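You operate a simulated robot arm through the tools that you are given. There is no shell and no other tool.

You run a simulated robot arm. Do the job below in one go: nothing can be reset, and whatever is moved stays where it is left.

## Task
Tip the blue water from both jars on the drain board into the trough, then flush it.
Fine: each jar goes back upright on the drain board; run the tap through the trough for a few seconds with the plug pipe out, and shut it; spill nothing outside; the shut jar on the glass bench and the other valves stay. Set down upright: glass jar.

It is judged by the outcome, as a careful person would: the job done as asked, and still so three seconds after it is handed in. It fails if anything else is knocked over, pushed out of place, dropped, spilled or broken.

## Robot
A 6-joint arm with a two-finger parallel gripper, fixed in place. Base frame: the origin is on the floor under the middle of its stand, x ahead of it, y to its left, z up; the work surface is at about z = 850. Lengths are in mm, angles in rad, forces in N, time in s.
With the tool pointing down near the work surface it reaches from about 260 to 680 mm from the base axis. Its first joint turns from -1.152 to 1.152 rad. Payload 2.9 kg.
Tool frame: the origin (TCP) lies between the finger pads and is the grasp point; the fingertips stand 30 mm ahead of it; z points along the fingers, y is the line along which they close. The gripper opens to 110 mm. The fingers are 20 mm wide and 10 mm thick; the gripper's body (48 by 112 mm) begins 55 mm behind the TCP.
Orientation is told as [roll, pitch, yaw] about the base's x, y, z axes, in that order, counted from this pose: with the fingers straight down and closing along the base's y, the tool's x points along the base's -x, its y along +y and its z along -z.

## Interface
- The arm moves only by the tool nudge_tool. Its argument "targets" is a list of rows, each an object of numbers (a shift or turn left out is 0, a gripper value left out holds the last): "tx", "ty", "tz": the shift along the base's x, y, z in mm; "rx", "ry", "rz": the turn, a rotation vector about the base's x, y, z in degrees; "hand": the closure in counts, from 0 (fully open) to 255 (shut). In form: [{"tx": .., "ty": .., "tz": .., "rx": .., "ry": .., "rz": .., "hand": ..}, ...]. A call has 1 to 20 rows; each row is the pose to reach, as a shift and turn from the pose commanded when the call began. Each row takes 0.2 s and may step no farther than 50 mm and 0.15 rad from the row before; otherwise, or with a gripper value out of range, the whole call is refused. A pose out of reach is approached as far as the arm can. The call stops where the force on the tool passes 40 N (or 10 N more than at its start, if that is more) or the arm is blocked; 0.2 s more then pass. Each finger travels about 108 mm/s and halts on what it meets, pressing with about 21 N; the grip force reading is that of the motor and also rises with nothing between the fingers. The clock runs only during rows and for 0.2 s after the last one: add rows that repeat a pose to give the fingers time. It gives the time, the measured TCP pose, the force on the tool (base axes), the opening and the grip force at its end, in the units of the frame above (readings bear some noise), with the torque about the TCP (base axes, N m) and any sound that the robot's microphone picked up, and new pictures: "pictures" is both (left out), scene, wrist or none.
- Cameras (640 x 400 px; columns grow to the right, rows downward): "scene" is fixed at [74, 434, 1371.4]; the picture's right is [-0.77, -0.64, 0.00], its down [-0.44, 0.52, -0.73] and it looks along [0.47, -0.56, -0.68] (base axes); focal length 214 px, centre (320, 200). "wrist" rides on the gripper at [72, 17, -103] in the tool frame; the picture's right is [-0.23, 0.97, 0.00], its down [-0.76, -0.18, -0.62] and it looks along [-0.61, -0.14, 0.78] (tool axes); focal length 222 px, centre (320, 200).
- point_at(camera, pixels): there is no depth. For up to 12 entries [column, row, z] of the newest picture of that camera ("zoom" is the newest enlarged one), the place [x, y] in the base frame at which the ray of that pixel passes the height z, good to about 3 mm. The clock stands still meanwhile.
- inspect(camera, box): a new picture of the part [left, top, right, bottom] of that camera's present view, enlarged. The clock stands still meanwhile.
- job_done(): hands the job in; it is judged then, once.

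Unless the task says otherwise, let go and move clear before handing in.

The tools are called after "Request:" by a JSON object that holds its "op" and its "data". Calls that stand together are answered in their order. nudge_tool: Moves the arm, as the interface text tells. Its arguments: {"type":"object","properties":{"targets":{"type":"array","items":{"type":"object","properties":{"tx":{"type":"number"},"ty":{"type":"number"},"tz":{"type":"number"},"rx":{"type":"number"},"ry":{"type":"number"},"rz":{"type":"number"},"hand":{"type":"number"}}}},"pictures":{"type":"string","enum":["both","scene","wrist","none"]}},"required":["targets"]} The other tools are called the same way: point_at (camera, pixels) gives the place at which the rays of pixels pass given heights; inspect (camera, box) takes an enlarged picture of a part of a camera's view; job_done () hands the job in.

At the start:

```text
time: 0.0
tool_pos: [413.0, -191.7, 1141.9]
orientation: [-0.001, -0.002, -0.001]
ft_force: [0.1, 0.0, -0.4]
ft_torque: [0.01, 0.04, 0.01]
finger_gap: 109.8
grip_force: 0.1
```

scene: 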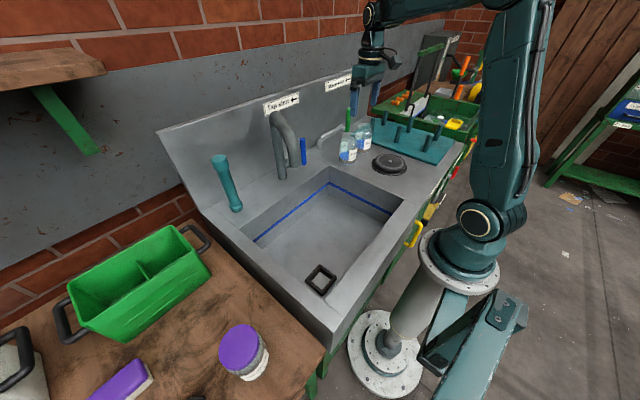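
wrist: 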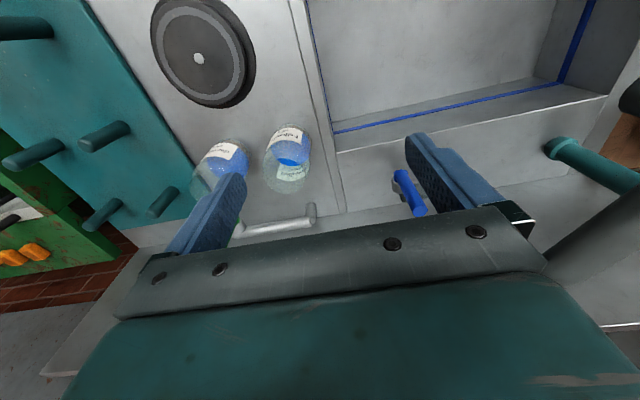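

The scene picture shows two jars near pixels (348,148) and (362,133), the trough, the tap near (285,140) with a blue lever near (303,150), and a teal pipe at (225,180). I'll enlarge several parts to understand it before I move.

Request:
{"op": "inspect", "data": {"camera": "scene", "box": [250, 80, 410, 180]}}

Request:
{"op": "inspect", "data": {"camera": "scene", "box": [180, 80, 340, 220]}}

Request:
{"op": "inspect", "data": {"camera": "wrist", "box": [160, 80, 460, 260]}}

Request:
{"op": "inspect", "data": {"camera": "scene", "box": [200, 170, 420, 380]}}

```text
4.00 times, centred on (330, 130) of scene
```

zoom: 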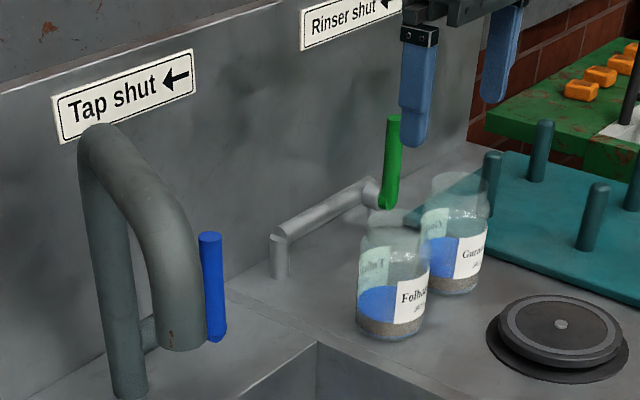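

```text
2.86 times, centred on (260, 150) of scene
```

zoom: 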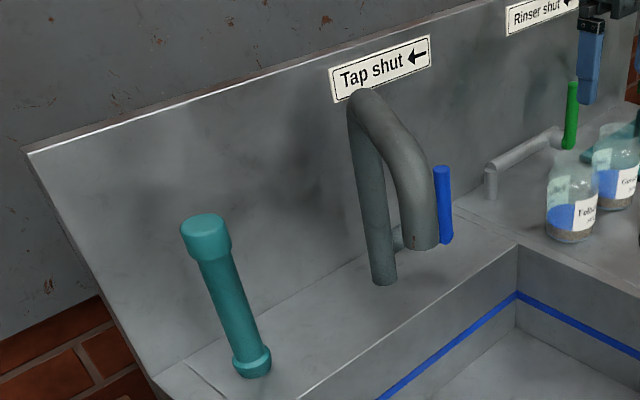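

```text
2.13 times, centred on (310, 170) of wrist
```

zoom: 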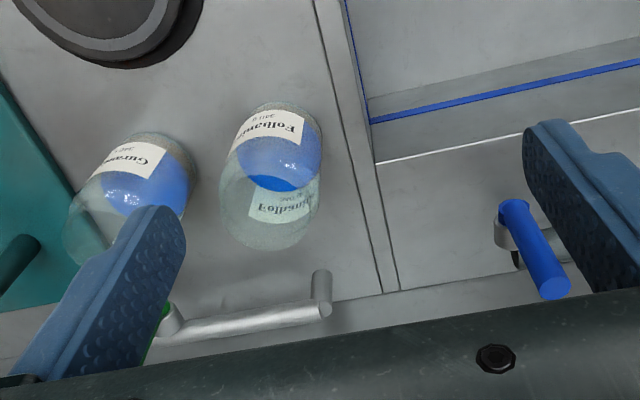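

```text
1.90 times, centred on (310, 275) of scene
```

zoom: 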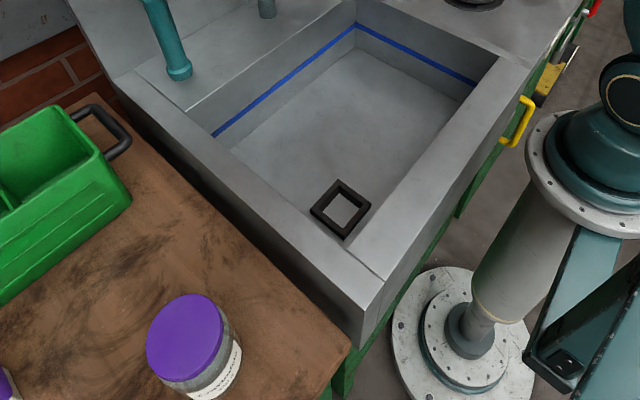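

The enlarged views show two open jars with blue water, labelled roughly "Folb…" and "Guran…". The tap has a blue lever and a "Tap shut ←" sign, the rinser has a green lever, the teal plug pipe stands on the back ledge, and the black square drain at (320,280) is open. I'll locate these in the base frame.

Request:
{"op": "point_at", "data": {"camera": "scene", "pixels": [[347, 161, 850], [363, 151, 850], [237, 209, 850], [282, 178, 850], [329, 166, 850], [402, 212, 850], [335, 344, 850], [200, 210, 850], [320, 280, 700], [390, 164, 850], [350, 133, 850], [304, 164, 850]]}}

Request:
{"op": "point_at", "data": {"camera": "wrist", "pixels": [[290, 142, 850], [225, 155, 850], [337, 150, 850], [605, 96, 850], [198, 58, 850], [310, 210, 850], [556, 148, 900], [402, 178, 900], [347, 214, 850]]}}

Request:
{"op": "inspect", "data": {"camera": "wrist", "box": [180, 100, 340, 200]}}

Request:
{"op": "inspect", "data": {"camera": "wrist", "box": [380, 100, 640, 260]}}

Request:
{"op": "inspect", "data": {"camera": "scene", "box": [325, 100, 405, 170]}}

```text
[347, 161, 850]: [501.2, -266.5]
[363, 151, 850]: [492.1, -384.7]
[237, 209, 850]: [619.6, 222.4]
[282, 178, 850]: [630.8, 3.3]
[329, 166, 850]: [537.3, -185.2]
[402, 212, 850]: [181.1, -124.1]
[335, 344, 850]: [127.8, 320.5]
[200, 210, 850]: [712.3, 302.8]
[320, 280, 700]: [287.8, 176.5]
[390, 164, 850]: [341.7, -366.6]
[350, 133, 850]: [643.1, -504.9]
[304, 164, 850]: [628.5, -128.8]
```

```text
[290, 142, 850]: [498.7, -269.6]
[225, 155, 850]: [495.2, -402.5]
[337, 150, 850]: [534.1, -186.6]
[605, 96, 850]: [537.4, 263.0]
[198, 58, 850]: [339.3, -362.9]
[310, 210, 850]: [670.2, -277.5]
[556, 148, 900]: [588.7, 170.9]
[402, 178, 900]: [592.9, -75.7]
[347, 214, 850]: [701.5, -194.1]
```

```text
4.00 times, centred on (260, 150) of wrist
```

zoom: 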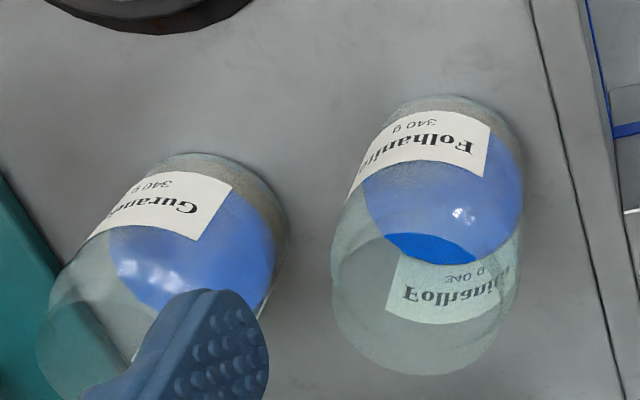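

```text
2.46 times, centred on (510, 180) of wrist
```

zoom: 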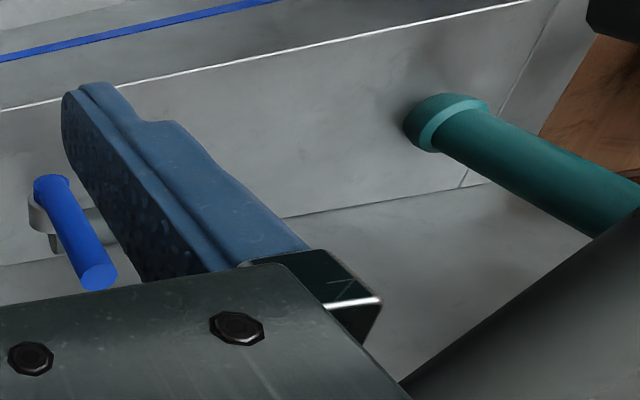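

```text
5.71 times, centred on (365, 135) of scene
```

zoom: 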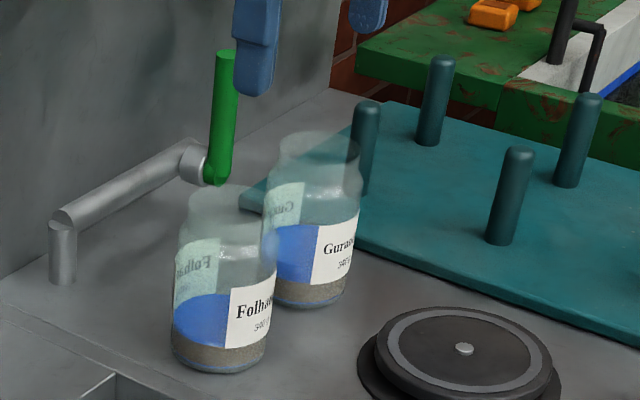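

The jars' bases come out at about (500,-268) and (494,-393), roughly 80 mm wide and 128 mm tall. The tap lever stands vertical at about (589,-80), from z≈893 to z≈1000. Before touching anything I'll move the wrist camera in front of the tap to see how its lever turns.

Request:
{"op": "nudge_tool", "data": {"targets": [{"tx": -16, "ty": 43, "tz": 0}, {"tx": -32, "ty": 86, "tz": 0}, {"tx": -48, "ty": 129, "tz": 0}, {"tx": -63, "ty": 170, "tz": 0}, {"tx": -63, "ty": 170, "tz": 0}]}}

```text
time: 1.2
tool_pos: [349.9, -20.0, 1139.9]
orientation: [0.001, -0.001, 0.002]
ft_force: [0.8, -0.2, -0.1]
ft_torque: [0.02, -0.01, -0.01]
finger_gap: 110.1
grip_force: 0.0
```

scene: 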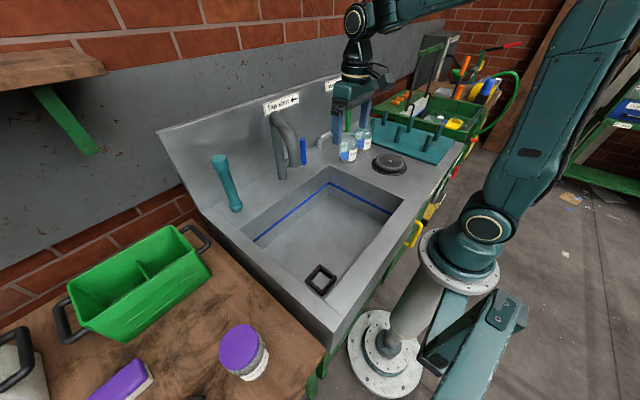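
wrist: 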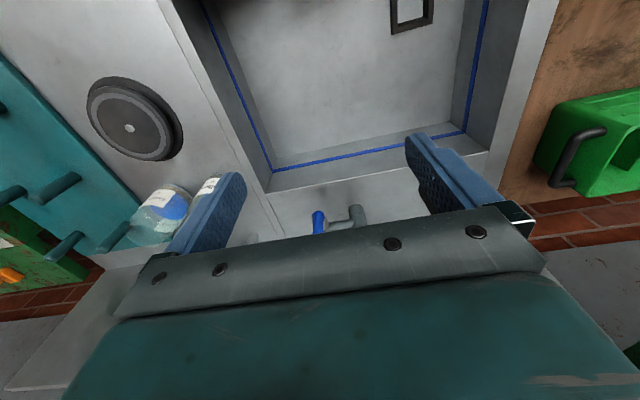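

The wrist view now shows the blue lever at (318,222) and a grey pipe at (352,212), but the gripper body hides most of the tap. I'll pitch the tool up and back so the camera looks more level at the tap.

Request:
{"op": "nudge_tool", "data": {"targets": [{"tx": -20, "ry": -8}, {"tx": -40, "ry": -16}, {"tx": -60, "ry": -24}, {"tx": -80, "ry": -32, "tz": -20}, {"tx": -80, "ry": -40, "tz": -40}, {"tx": -80, "ry": -45, "tz": -40}]}}

```text
time: 2.6
tool_pos: [286.6, -23.0, 1127.3]
orientation: [-0.001, -0.784, -0.002]
ft_force: [-0.8, 0.3, 0.4]
ft_torque: [0.04, 0.02, 0.02]
finger_gap: 110.0
grip_force: 0.1
out of reach, approached as far as the arm can: row 5, 6
```

scene: 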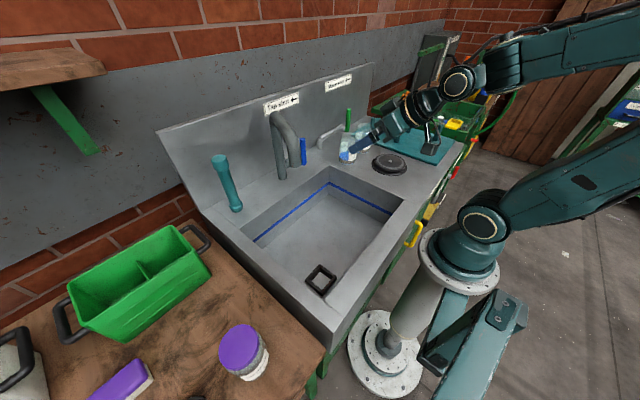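
wrist: 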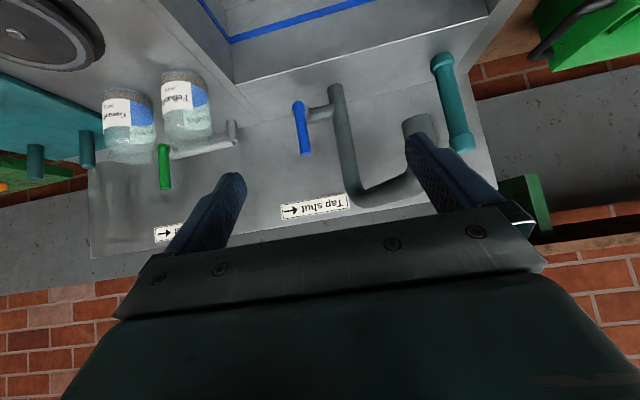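

Now the tap can be seen in the wrist picture, upside down: lever at (301,128), pipe stem at (340,100), spout end near (417,125). I'll enlarge it.

Request:
{"op": "inspect", "data": {"camera": "wrist", "box": [260, 60, 460, 220]}}

Request:
{"op": "inspect", "data": {"camera": "wrist", "box": [80, 50, 280, 250]}}

Request:
{"op": "inspect", "data": {"camera": "scene", "box": [255, 85, 335, 190]}}

```text
2.50 times, centred on (360, 140) of wrist
```

zoom: 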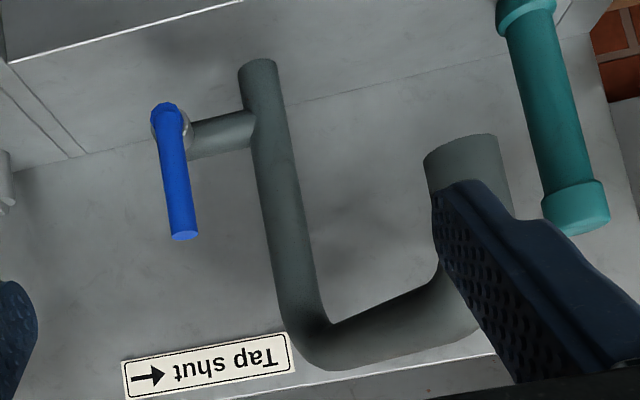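

```text
2.00 times, centred on (180, 150) of wrist
```

zoom: 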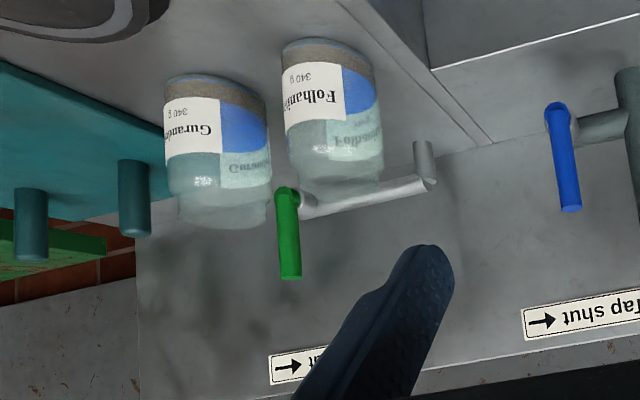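

```text
3.81 times, centred on (295, 138) of scene
```

zoom: 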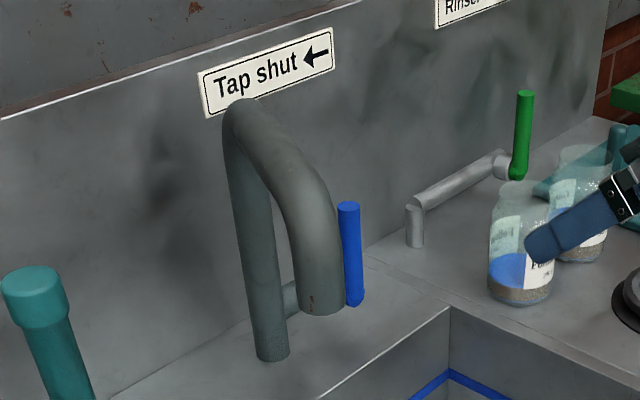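

By triangulation the spout ends at about (452,93,1033), over the trough. The tap assembly is yawed, and the lever sits at the end of a side pipe at about (589,-79). I'll zoom tightly on the lever's pivot to see its axis.

Request:
{"op": "inspect", "data": {"camera": "wrist", "box": [280, 90, 350, 134]}}

Request:
{"op": "inspect", "data": {"camera": "scene", "box": [275, 130, 325, 180]}}

Request:
{"op": "inspect", "data": {"camera": "wrist", "box": [140, 110, 260, 200]}}

Request:
{"op": "inspect", "data": {"camera": "scene", "box": [310, 95, 370, 145]}}

```text
9.09 times, centred on (315, 112) of wrist
```

zoom: 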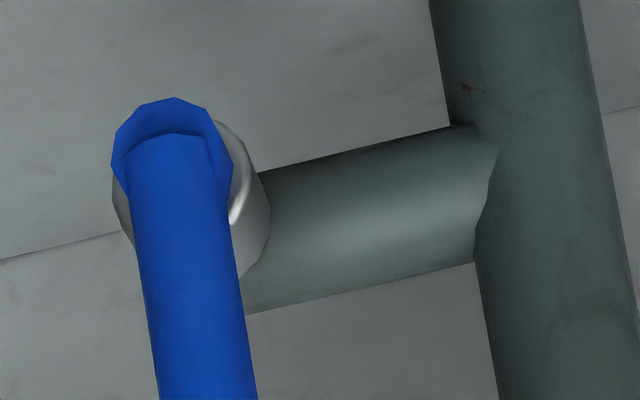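

```text
8.00 times, centred on (300, 155) of scene
```

zoom: 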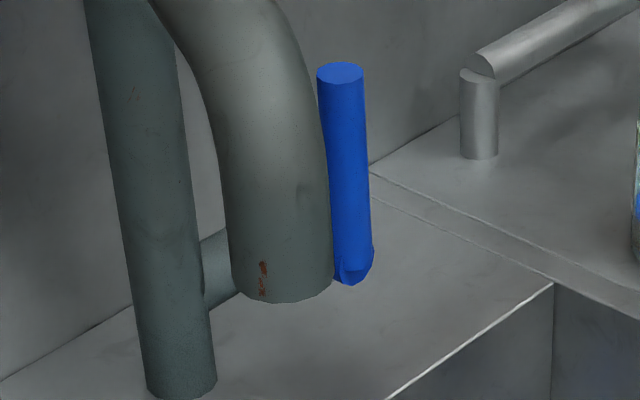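

```text
4.44 times, centred on (200, 155) of wrist
```

zoom: 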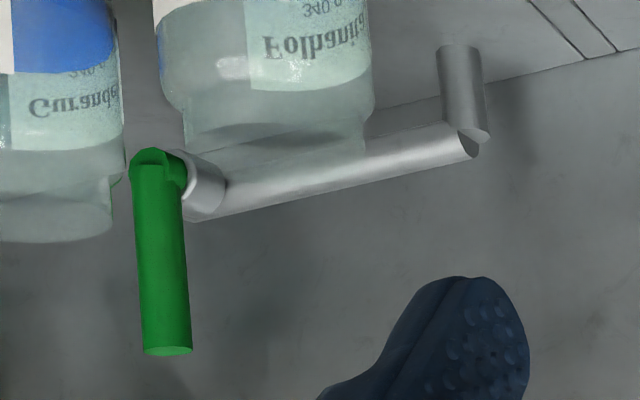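

```text
8.00 times, centred on (340, 120) of scene
```

zoom: 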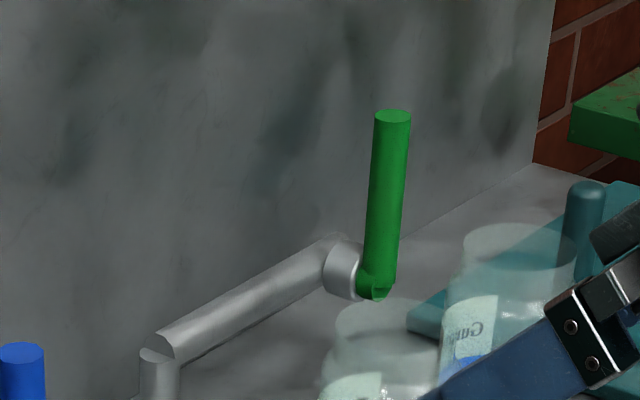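

The hub and collar are offset along base x in both views, so the levers swing about the x axis. The shut arrow points to +y, so the tap should open when its lever tips toward -y. Next I'll move the camera in front of the jars to locate them better.

Request:
{"op": "nudge_tool", "data": {"targets": [{"tx": 8, "ty": -45, "tz": 0}, {"tx": 16, "ty": -90, "tz": 0}, {"tx": 24, "ty": -135, "tz": 0}, {"tx": 32, "ty": -180, "tz": 0}, {"tx": 40, "ty": -225, "tz": 0}, {"tx": 50, "ty": -270, "tz": 0}, {"tx": 60, "ty": -300, "tz": 0}, {"tx": 60, "ty": -300, "tz": 0}]}}

```text
time: 4.4
tool_pos: [348.5, -322.0, 1128.2]
orientation: [-0.003, -0.783, 0.0]
ft_force: [0.1, 0.3, -0.5]
ft_torque: [0.02, 0.02, 0.02]
finger_gap: 110.2
grip_force: 0.0
```

scene: 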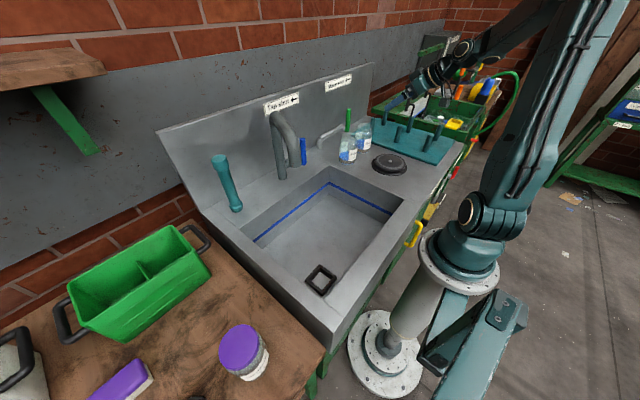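
wrist: 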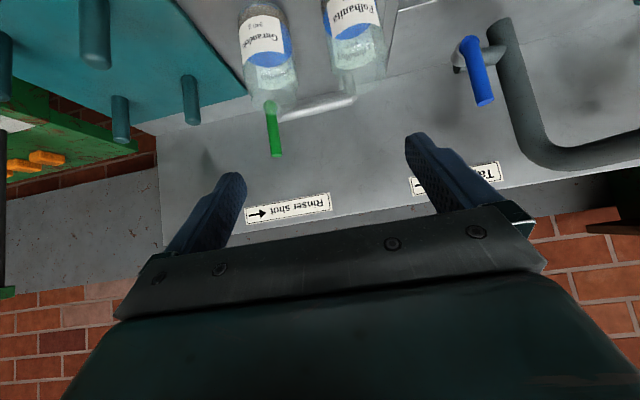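

The jars sit at the top edge of the wrist picture, cut off at (265,40) and (350,30). I'll pitch the camera down 18° and drop a little to see their bases.

Request:
{"op": "nudge_tool", "data": {"targets": [{"ry": 8}, {"ry": 16, "tz": -20, "tx": -10}, {"ry": 20, "tz": -40, "tx": -20}, {"ry": 20, "tz": -40, "tx": -20}], "pictures": "wrist"}}

```text
time: 5.4
tool_pos: [328.6, -322.5, 1085.2]
orientation: [-0.001, -0.435, 0.002]
ft_force: [-0.3, -1.2, -1.1]
ft_torque: [-0.02, 0.0, 0.01]
finger_gap: 110.0
grip_force: 0.0
```

wrist: 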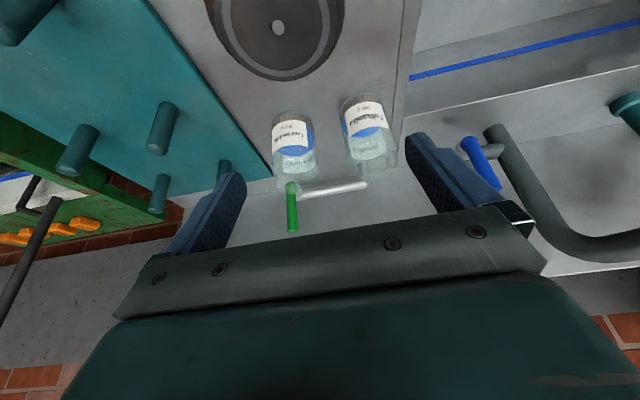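

Request:
{"op": "inspect", "data": {"camera": "wrist", "box": [255, 80, 415, 200]}}

Request:
{"op": "inspect", "data": {"camera": "scene", "box": [330, 110, 390, 170]}}

```text
3.33 times, centred on (335, 140) of wrist
```

zoom: 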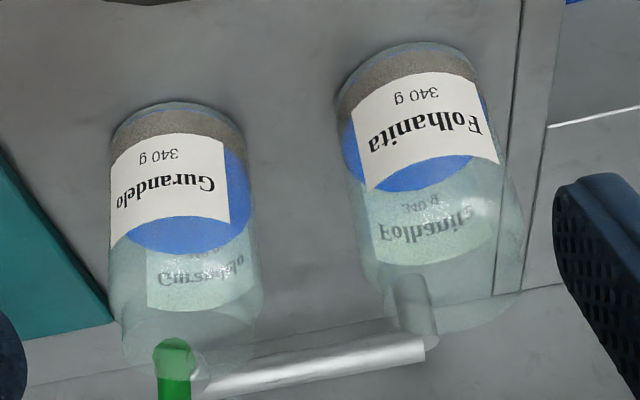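

```text
6.67 times, centred on (360, 140) of scene
```

zoom: 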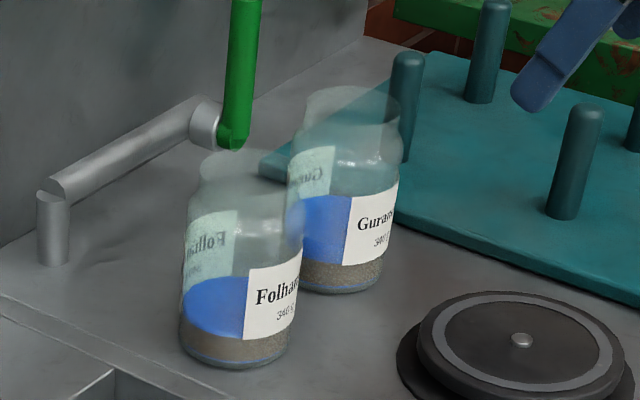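

Zoomed, the jars' bases are clear in both cameras: the near rims of the bases sit at zoom (405,42) and (180,102) in the wrist view. I'll use point_at for more exact base positions.

Request:
{"op": "point_at", "data": {"camera": "wrist", "pixels": [[360.6, 92.6, 850], [340.5, 106, 855], [380.5, 104, 855], [293, 110.6, 850], [272.5, 122, 855], [312, 122, 855], [345, 137, 915], [389, 128, 915], [272, 152, 915], [315.5, 152, 915], [290, 230, 980], [473, 140, 890]]}}

Request:
{"op": "point_at", "data": {"camera": "scene", "pixels": [[347.2, 165.5, 850], [339, 160.5, 855], [355.3, 160.5, 855], [363, 153.8, 850], [340, 151, 915], [357.3, 148, 915], [371.3, 141, 915], [369, 151, 855], [342, 135, 975], [355, 135, 975], [357.7, 125, 975], [371.5, 125, 975]]}}

```text
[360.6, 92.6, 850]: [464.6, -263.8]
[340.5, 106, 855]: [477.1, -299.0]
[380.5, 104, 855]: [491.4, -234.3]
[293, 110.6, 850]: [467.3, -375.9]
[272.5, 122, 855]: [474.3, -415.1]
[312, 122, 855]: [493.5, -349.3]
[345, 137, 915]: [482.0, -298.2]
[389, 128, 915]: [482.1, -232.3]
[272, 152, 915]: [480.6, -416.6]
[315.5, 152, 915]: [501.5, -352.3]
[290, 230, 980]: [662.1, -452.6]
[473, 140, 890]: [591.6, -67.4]
```

```text
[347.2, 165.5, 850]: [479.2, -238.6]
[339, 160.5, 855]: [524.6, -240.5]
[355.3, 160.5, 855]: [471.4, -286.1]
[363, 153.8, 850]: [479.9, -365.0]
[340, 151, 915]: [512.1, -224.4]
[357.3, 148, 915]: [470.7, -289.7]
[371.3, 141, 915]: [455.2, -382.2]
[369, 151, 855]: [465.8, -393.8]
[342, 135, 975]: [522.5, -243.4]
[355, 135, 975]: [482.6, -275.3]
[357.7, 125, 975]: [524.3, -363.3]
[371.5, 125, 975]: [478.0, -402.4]
```

The jars come out at about (499,-265) and (499,-385), roughly 72 mm across. I'll move to a pre-grasp in front of jar 1 (Folhanita) with the tool pitched about 38° below horizontal, fingers open.

Request:
{"op": "nudge_tool", "data": {"targets": [{"tx": 10, "ty": 15, "tz": -20, "ry": -7}, {"tx": 25, "ty": 30, "tz": -45, "ry": -14}, {"tx": 45, "ty": 45, "tz": -70, "ry": -21}, {"tx": 65, "ty": 57.5, "tz": -100, "ry": -27}, {"tx": 65, "ty": 57.5, "tz": -100, "ry": -27}]}}

```text
time: 6.6
tool_pos: [391.5, -267.3, 986.3]
orientation: [0.001, -0.909, -0.001]
ft_force: [0.0, -0.6, -0.4]
ft_torque: [0.03, 0.01, -0.04]
finger_gap: 110.2
grip_force: 0.0
```

scene: 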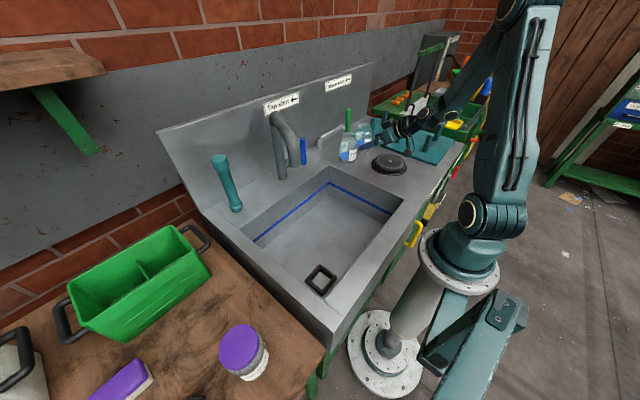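
wrist: 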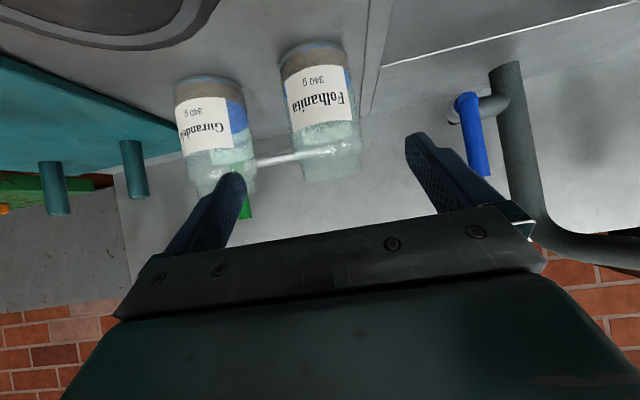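

Jar 1 is at (320,110) in the wrist view, between the finger tips at (235,180) and (415,140). I'll measure its sides more exactly before moving in.

Request:
{"op": "inspect", "data": {"camera": "wrist", "box": [160, 30, 400, 180]}}

```text
2.67 times, centred on (280, 105) of wrist
```

zoom: 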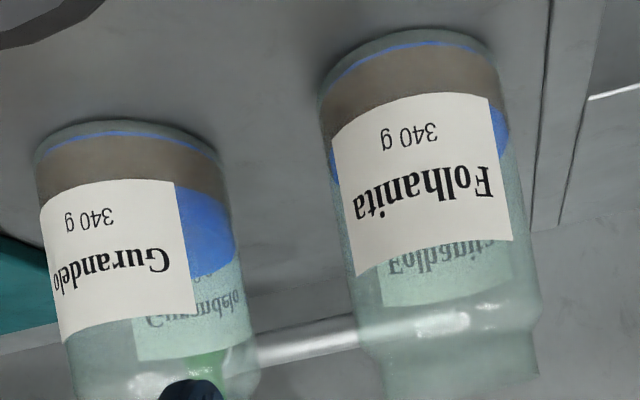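

Request:
{"op": "point_at", "data": {"camera": "zoom", "pixels": [[326, 110, 860], [499, 75, 860], [343, 215, 905], [519, 185, 905], [365, 345, 950], [540, 318, 950], [405, 30, 850], [125, 120, 850], [40, 170, 860], [222, 165, 860]]}}

```text
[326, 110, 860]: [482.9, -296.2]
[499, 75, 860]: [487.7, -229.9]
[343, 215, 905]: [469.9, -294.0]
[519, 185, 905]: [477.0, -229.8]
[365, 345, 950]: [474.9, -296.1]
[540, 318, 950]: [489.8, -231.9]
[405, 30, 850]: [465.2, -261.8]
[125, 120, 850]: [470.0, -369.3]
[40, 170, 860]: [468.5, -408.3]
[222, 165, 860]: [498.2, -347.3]
```

By tangent angles jar 1 is at (500,-264.5) and jar 2 at about (499.5,-387), so the tool is about 3 mm off in y. I'll advance along the tool axis with the fingers straddling jar 1, without closing yet.

Request:
{"op": "nudge_tool", "data": {"targets": [{"tx": 20, "ty": 2.8, "tz": -15.5}, {"tx": 40, "ty": 2.8, "tz": -31}, {"tx": 60, "ty": 2.8, "tz": -46}, {"tx": 75, "ty": 2.8, "tz": -58}, {"tx": 88, "ty": 2.8, "tz": -68}, {"tx": 98, "ty": 2.8, "tz": -76}, {"tx": 98, "ty": 2.8, "tz": -76}]}}

```text
time: 8.2
tool_pos: [491.2, -262.5, 910.5]
orientation: [0.0, -0.908, -0.002]
ft_force: [-0.7, -0.1, -0.4]
ft_torque: [0.0, 0.0, 0.02]
finger_gap: 110.1
grip_force: 0.1
```

scene: 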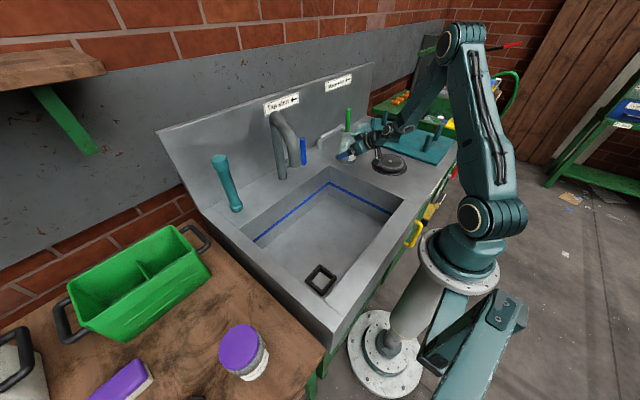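
wrist: 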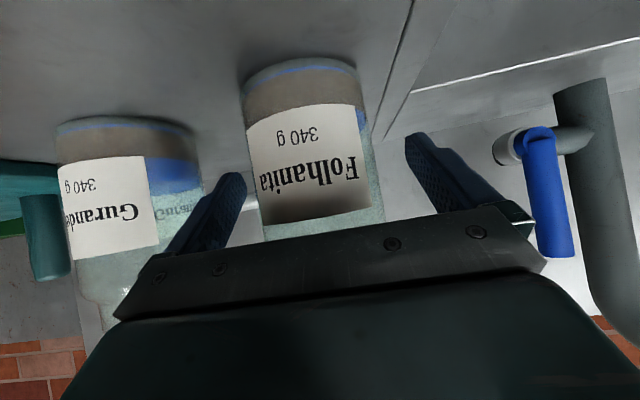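

Jar 1 stands between the fingers in the wrist view, with gaps that match it being centred to within about 1 mm. I'll close on it.

Request:
{"op": "nudge_tool", "data": {"targets": [{"hand": 60}, {"hand": 120}, {"hand": 200}, {"hand": 200}, {"hand": 200}]}}

```text
time: 9.4
tool_pos: [490.9, -262.3, 910.5]
orientation: [0.001, -0.906, -0.001]
ft_force: [0.1, 0.5, -0.2]
ft_torque: [-0.02, -0.06, 0.03]
finger_gap: 75.4
grip_force: 21.1
```

scene: 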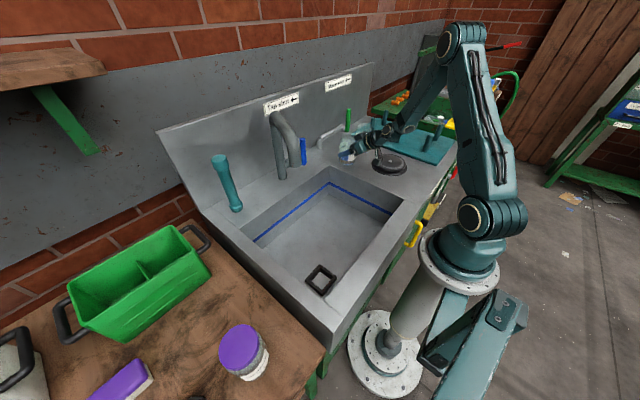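
wrist: 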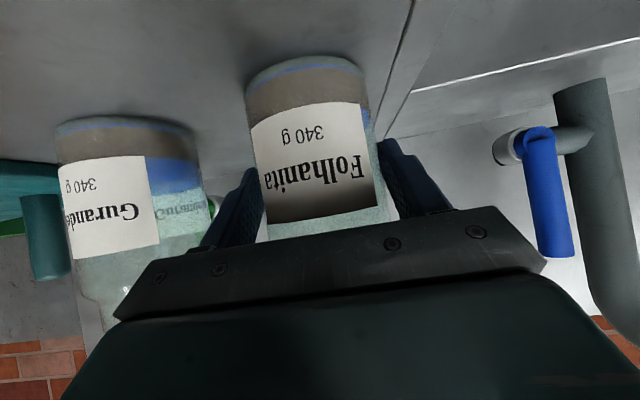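

The gripper holds the jar at 75.4 mm with 21 N. I'll lift slowly by 30 mm and check the load and whether it slips.

Request:
{"op": "nudge_tool", "data": {"targets": [{"tz": 3}, {"tz": 8}, {"tz": 15}, {"tz": 22}, {"tz": 30}, {"tz": 30}]}}

```text
time: 10.8
tool_pos: [490.2, -262.0, 941.2]
orientation: [0.001, -0.905, 0.0]
ft_force: [0.2, 0.5, -3.7]
ft_torque: [-0.01, 0.04, 0.0]
finger_gap: 75.2
grip_force: 21.3
```

scene: 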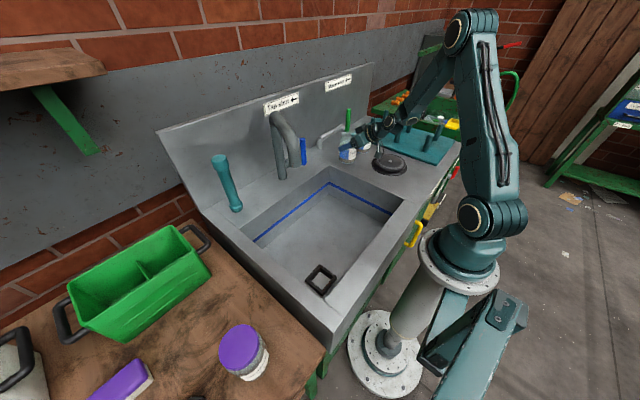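
wrist: 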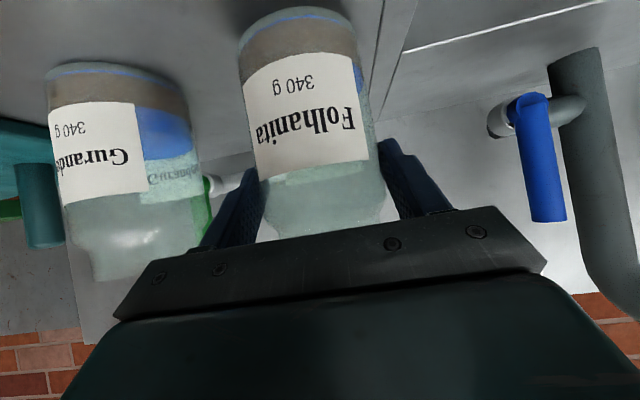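

The load rose to 3.5 N, but in the wrist picture the jar's base edge moved from row 57 to row 8 relative to the gripper. It may be slipping or tilting, so I'll look closely before doing more.

Request:
{"op": "inspect", "data": {"camera": "scene", "box": [325, 115, 405, 175]}}

Request:
{"op": "inspect", "data": {"camera": "wrist", "box": [20, 0, 420, 250]}}

```text
6.67 times, centred on (365, 145) of scene
```

zoom: 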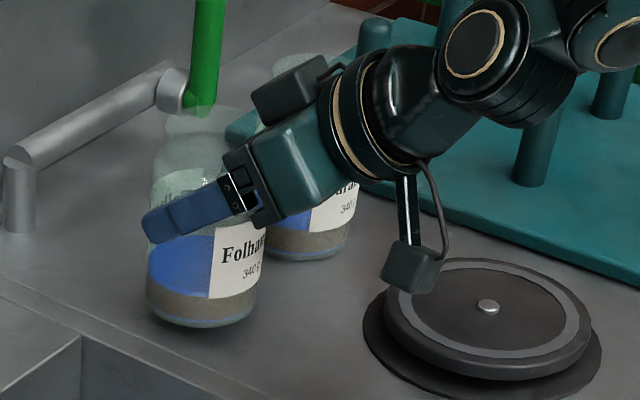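

```text
1.60 times, centred on (220, 125) of wrist
```

zoom: 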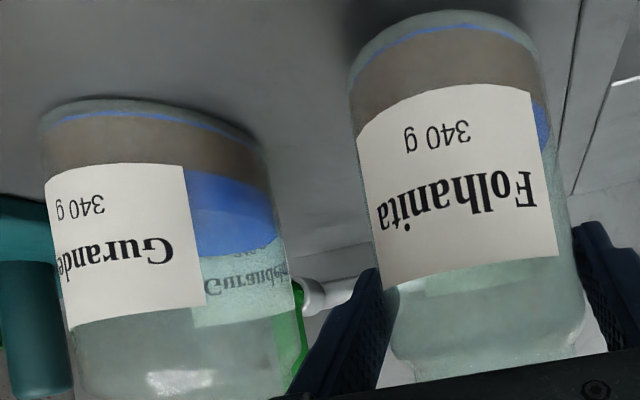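

By projection the base of the jar is now at about z≈856, so the jar rose only about 6 mm while the gripper rose 30 mm. It slipped. I'll hold still briefly to see whether it keeps creeping.

Request:
{"op": "nudge_tool", "data": {"targets": [{"hand": 255}, {"hand": 255}]}}

```text
time: 11.4
tool_pos: [490.8, -261.6, 940.8]
orientation: [0.002, -0.909, -0.001]
ft_force: [-0.2, 0.0, -3.0]
ft_torque: [0.0, 0.01, 0.0]
finger_gap: 75.6
grip_force: 20.8
```

scene: 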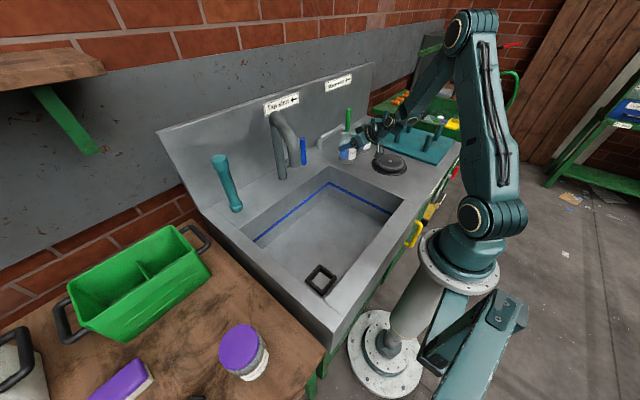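
wrist: 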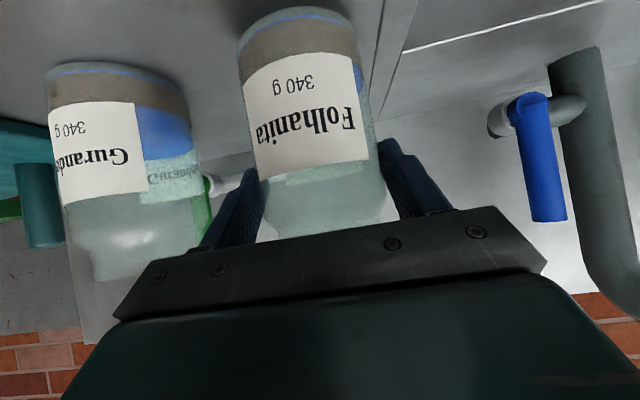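

The jar isn't creeping any more: same wrist picture, load about 3 N. In the scene it may lean slightly, so I'll zoom in to judge tilt and height.

Request:
{"op": "inspect", "data": {"camera": "scene", "box": [332, 125, 372, 170]}}

Request:
{"op": "inspect", "data": {"camera": "wrist", "box": [220, 0, 420, 125]}}

Request:
{"op": "inspect", "data": {"camera": "wrist", "box": [200, 120, 440, 270]}}

```text
8.89 times, centred on (352, 148) of scene
```

zoom: 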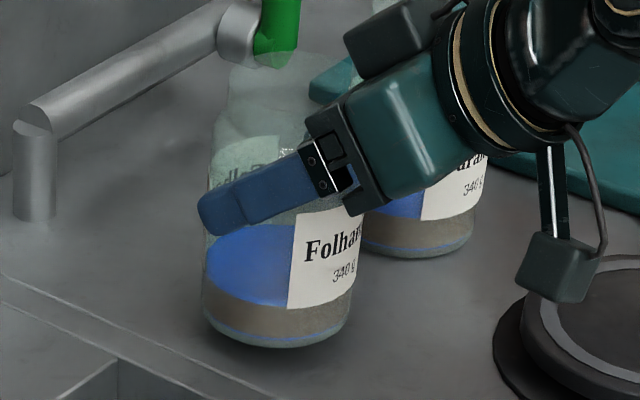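

```text
3.20 times, centred on (320, 62) of wrist
```

zoom: 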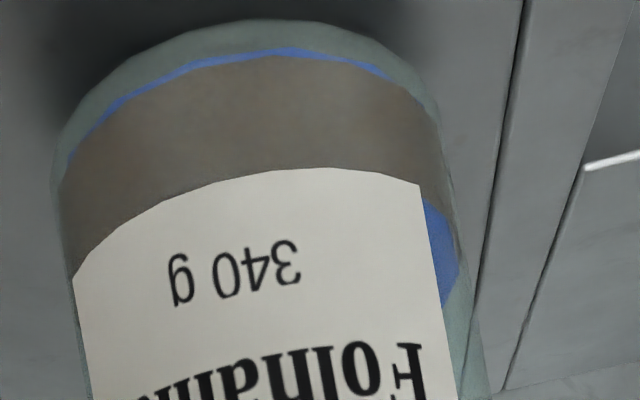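

```text
2.67 times, centred on (320, 195) of wrist
```

zoom: 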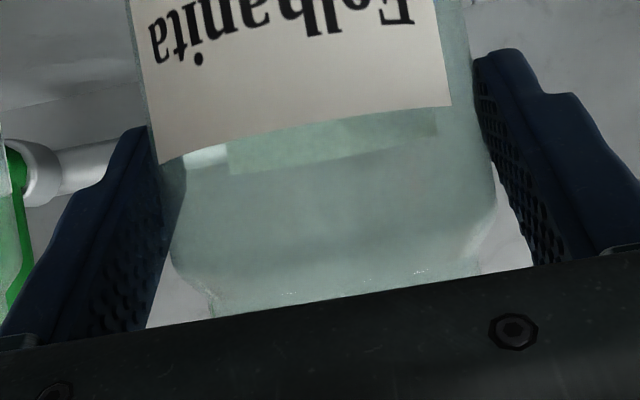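

The label's vertical edges keep the same slope as before, so the jar is upright but barely lifted: 4–6 mm against 30 mm of gripper travel. I'll test with a very slow 6 mm lift to see whether it follows or slides.

Request:
{"op": "nudge_tool", "data": {"targets": [{"tz": 1}, {"tz": 2}, {"tz": 3}, {"tz": 4}, {"tz": 5}, {"tz": 6}]}}

Request:
{"op": "inspect", "data": {"camera": "scene", "box": [332, 125, 372, 170]}}

Request:
{"op": "inspect", "data": {"camera": "wrist", "box": [220, 0, 420, 125]}}

```text
time: 12.8
tool_pos: [490.3, -263.3, 946.9]
orientation: [0.001, -0.908, 0.0]
ft_force: [-0.5, -0.3, -3.3]
ft_torque: [0.0, 0.06, -0.02]
finger_gap: 75.3
grip_force: 21.0
```

scene: 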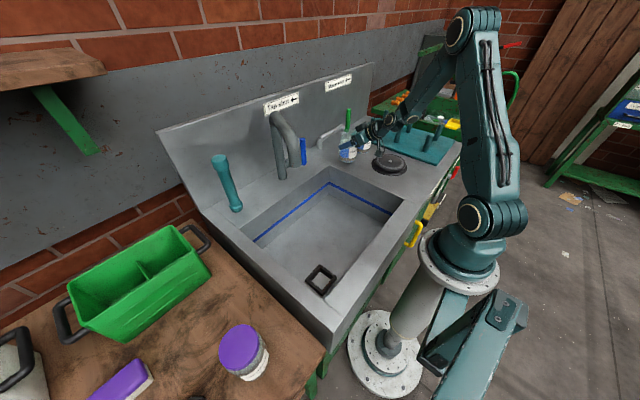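
wrist: 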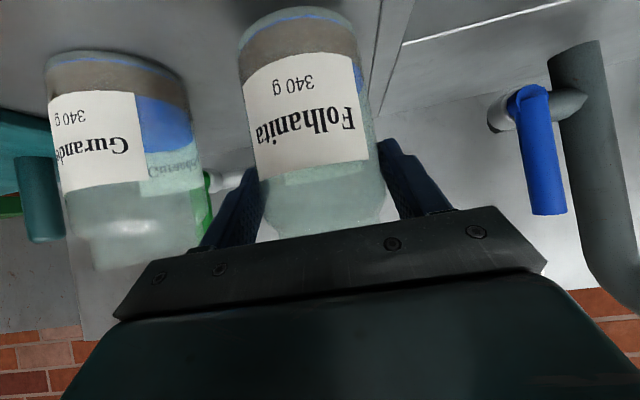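

```text
8.89 times, centred on (352, 148) of scene
```

zoom: 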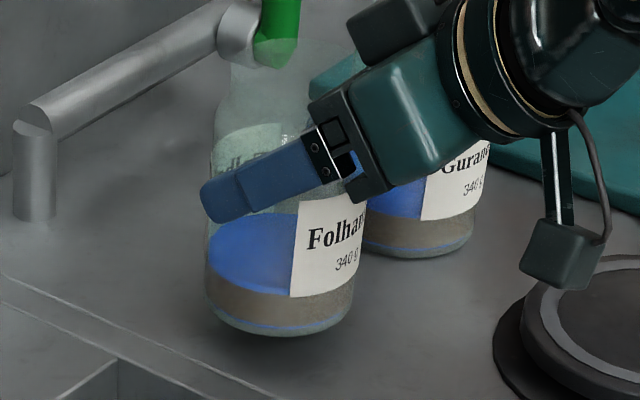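

```text
3.20 times, centred on (320, 62) of wrist
```

zoom: 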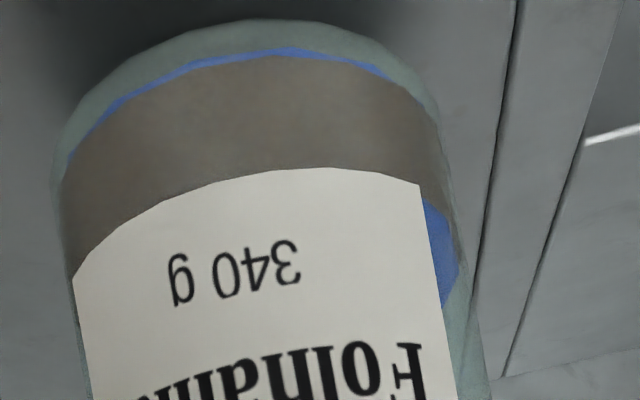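

This time the jar followed exactly: the wrist view of it is unchanged, and its base rose in the scene from zoom row 347 to 335. It is held firmly now on the bare glass above the label. I'll keep lifting slowly to clear the rim, watching for slip.

Request:
{"op": "nudge_tool", "data": {"targets": [{"tz": 1.5}, {"tz": 3.5}, {"tz": 6}, {"tz": 9}, {"tz": 12}, {"tz": 15}, {"tz": 18}, {"tz": 21}, {"tz": 24}, {"tz": 27}, {"tz": 29}, {"tz": 30}], "pictures": "both"}}

```text
time: 15.4
tool_pos: [491.3, -263.6, 977.3]
orientation: [0.001, -0.906, 0.002]
ft_force: [0.9, 0.5, -2.8]
ft_torque: [-0.01, 0.06, 0.0]
finger_gap: 75.3
grip_force: 20.7
```

scene: 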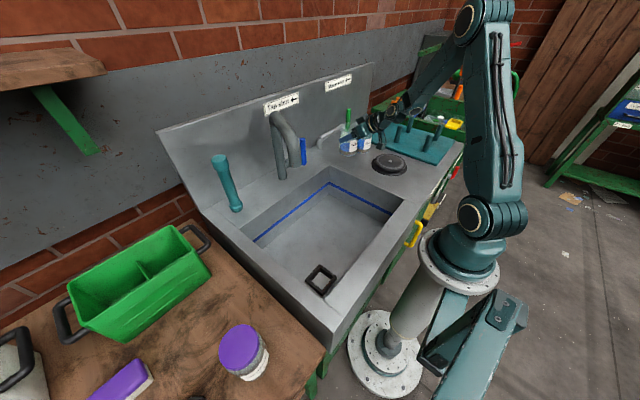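
wrist: 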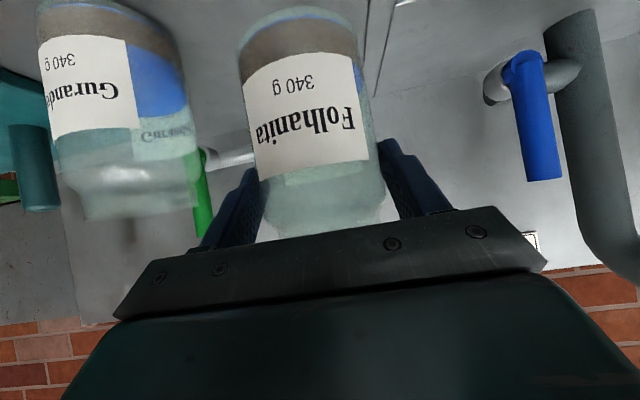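

The jar keeps its place in the grip (wrist picture unchanged), with its base near z≈893. I'll carry it level and slowly over the trough to about x 436, y -130.

Request:
{"op": "nudge_tool", "data": {"targets": [{"tx": -1, "ty": 2.5}, {"tx": -3, "ty": 7.5}, {"tx": -6, "ty": 15}, {"tx": -10, "ty": 24}, {"tx": -14, "ty": 34}, {"tx": -18, "ty": 44}, {"tx": -22, "ty": 54}, {"tx": -26, "ty": 64}, {"tx": -30, "ty": 74}, {"tx": -34, "ty": 84}, {"tx": -38, "ty": 94}, {"tx": -42, "ty": 104}, {"tx": -46, "ty": 113}, {"tx": -50, "ty": 122}, {"tx": -53, "ty": 128}, {"tx": -55, "ty": 132}, {"tx": -55, "ty": 133}]}}

```text
time: 19.0
tool_pos: [436.1, -130.0, 976.5]
orientation: [-0.001, -0.908, -0.001]
ft_force: [0.5, 0.2, -2.4]
ft_torque: [-0.02, 0.04, -0.01]
finger_gap: 75.3
grip_force: 20.8
```

scene: 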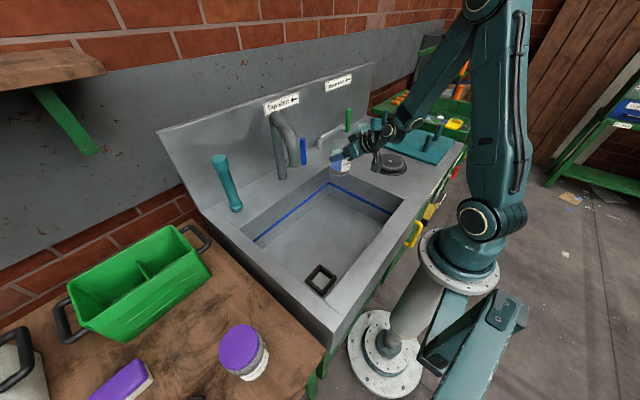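
wrist: 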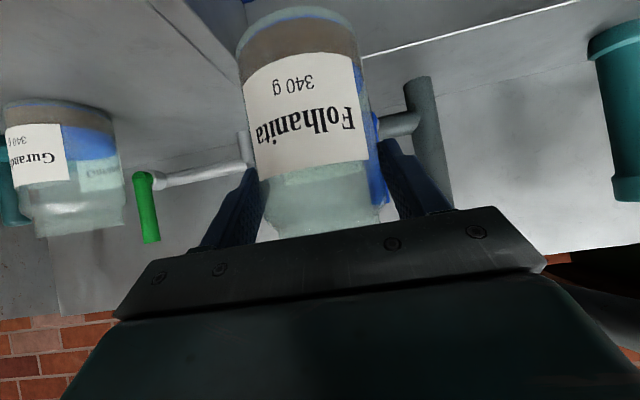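

The jar is over the trough with its base around z 893, and still upright in the grip. I'll tilt its mouth toward +y, the trough centre, slowly to about 55° and look.

Request:
{"op": "nudge_tool", "data": {"targets": [{"rx": -2, "ty": 2}, {"rx": -5, "ty": 4}, {"rx": -9, "ty": 7}, {"rx": -13, "ty": 10}, {"rx": -17, "ty": 13}, {"rx": -21, "ty": 16}, {"rx": -25, "ty": 19}, {"rx": -29, "ty": 22}, {"rx": -33, "ty": 24}, {"rx": -37, "ty": 26}, {"rx": -41, "ty": 28}, {"rx": -45, "ty": 30}, {"rx": -49, "ty": 30}, {"rx": -52, "ty": 30}, {"rx": -54, "ty": 30}]}}

```text
time: 22.2
tool_pos: [434.8, -100.2, 975.9]
orientation: [-1.153, -0.482, 0.802]
ft_force: [-0.1, 0.8, -2.7]
ft_torque: [0.1, 0.06, 0.01]
finger_gap: 75.5
grip_force: 20.7
```

scene: 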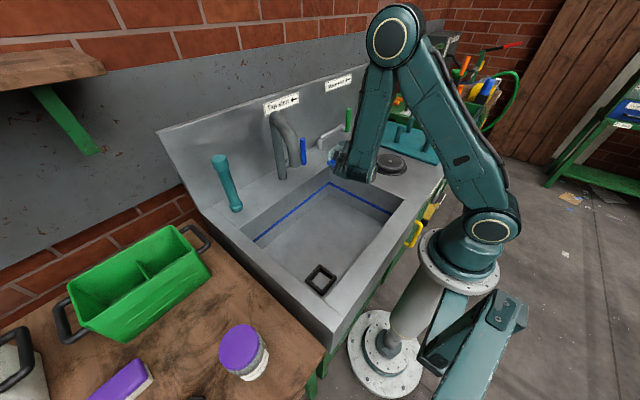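
wrist: 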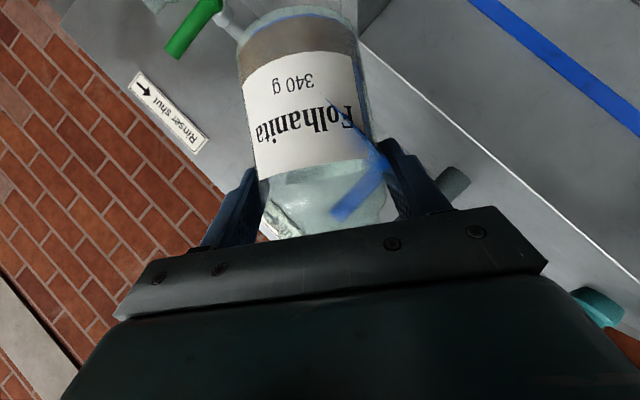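

The jar is tilted about 54° with its mouth toward the trough centre and no spill so far. I'll continue slowly to about 95°.

Request:
{"op": "nudge_tool", "data": {"targets": [{"rx": -2}, {"rx": -5}, {"rx": -8}, {"rx": -11}, {"rx": -14}, {"rx": -17}, {"rx": -20}, {"rx": -23}, {"rx": -26}, {"rx": -29}, {"rx": -32}, {"rx": -35}, {"rx": -38}, {"rx": -40}, {"rx": -41}]}}

Request:
{"op": "inspect", "data": {"camera": "scene", "box": [260, 90, 420, 230]}}

```text
time: 25.4
tool_pos: [523.5, -107.2, 1035.4]
orientation: [-1.583, 0.065, 0.908]
ft_force: [-0.4, -0.4, -1.4]
ft_torque: [0.1, 0.01, 0.0]
finger_gap: 75.2
grip_force: 20.7
out of reach, approached as far as the arm can: row 6, 7, 8, 9, 10, 11, 12, 13, 14, 15
```

scene: 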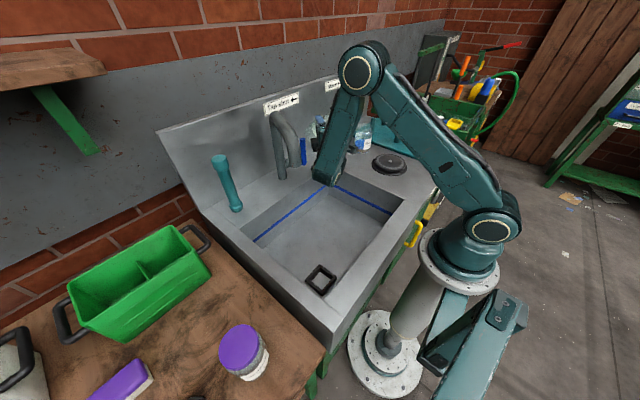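
wrist: 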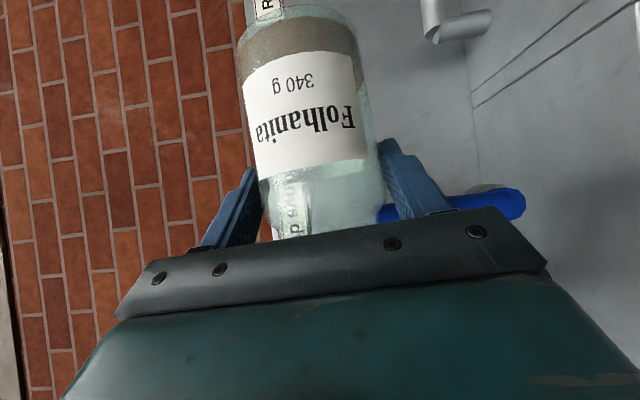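

```text
2.86 times, centred on (340, 160) of scene
```

zoom: 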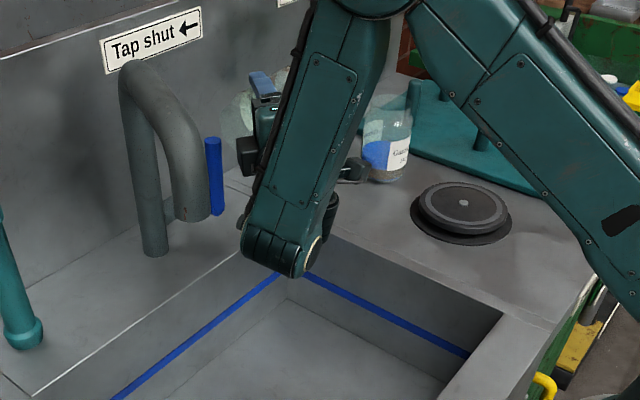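

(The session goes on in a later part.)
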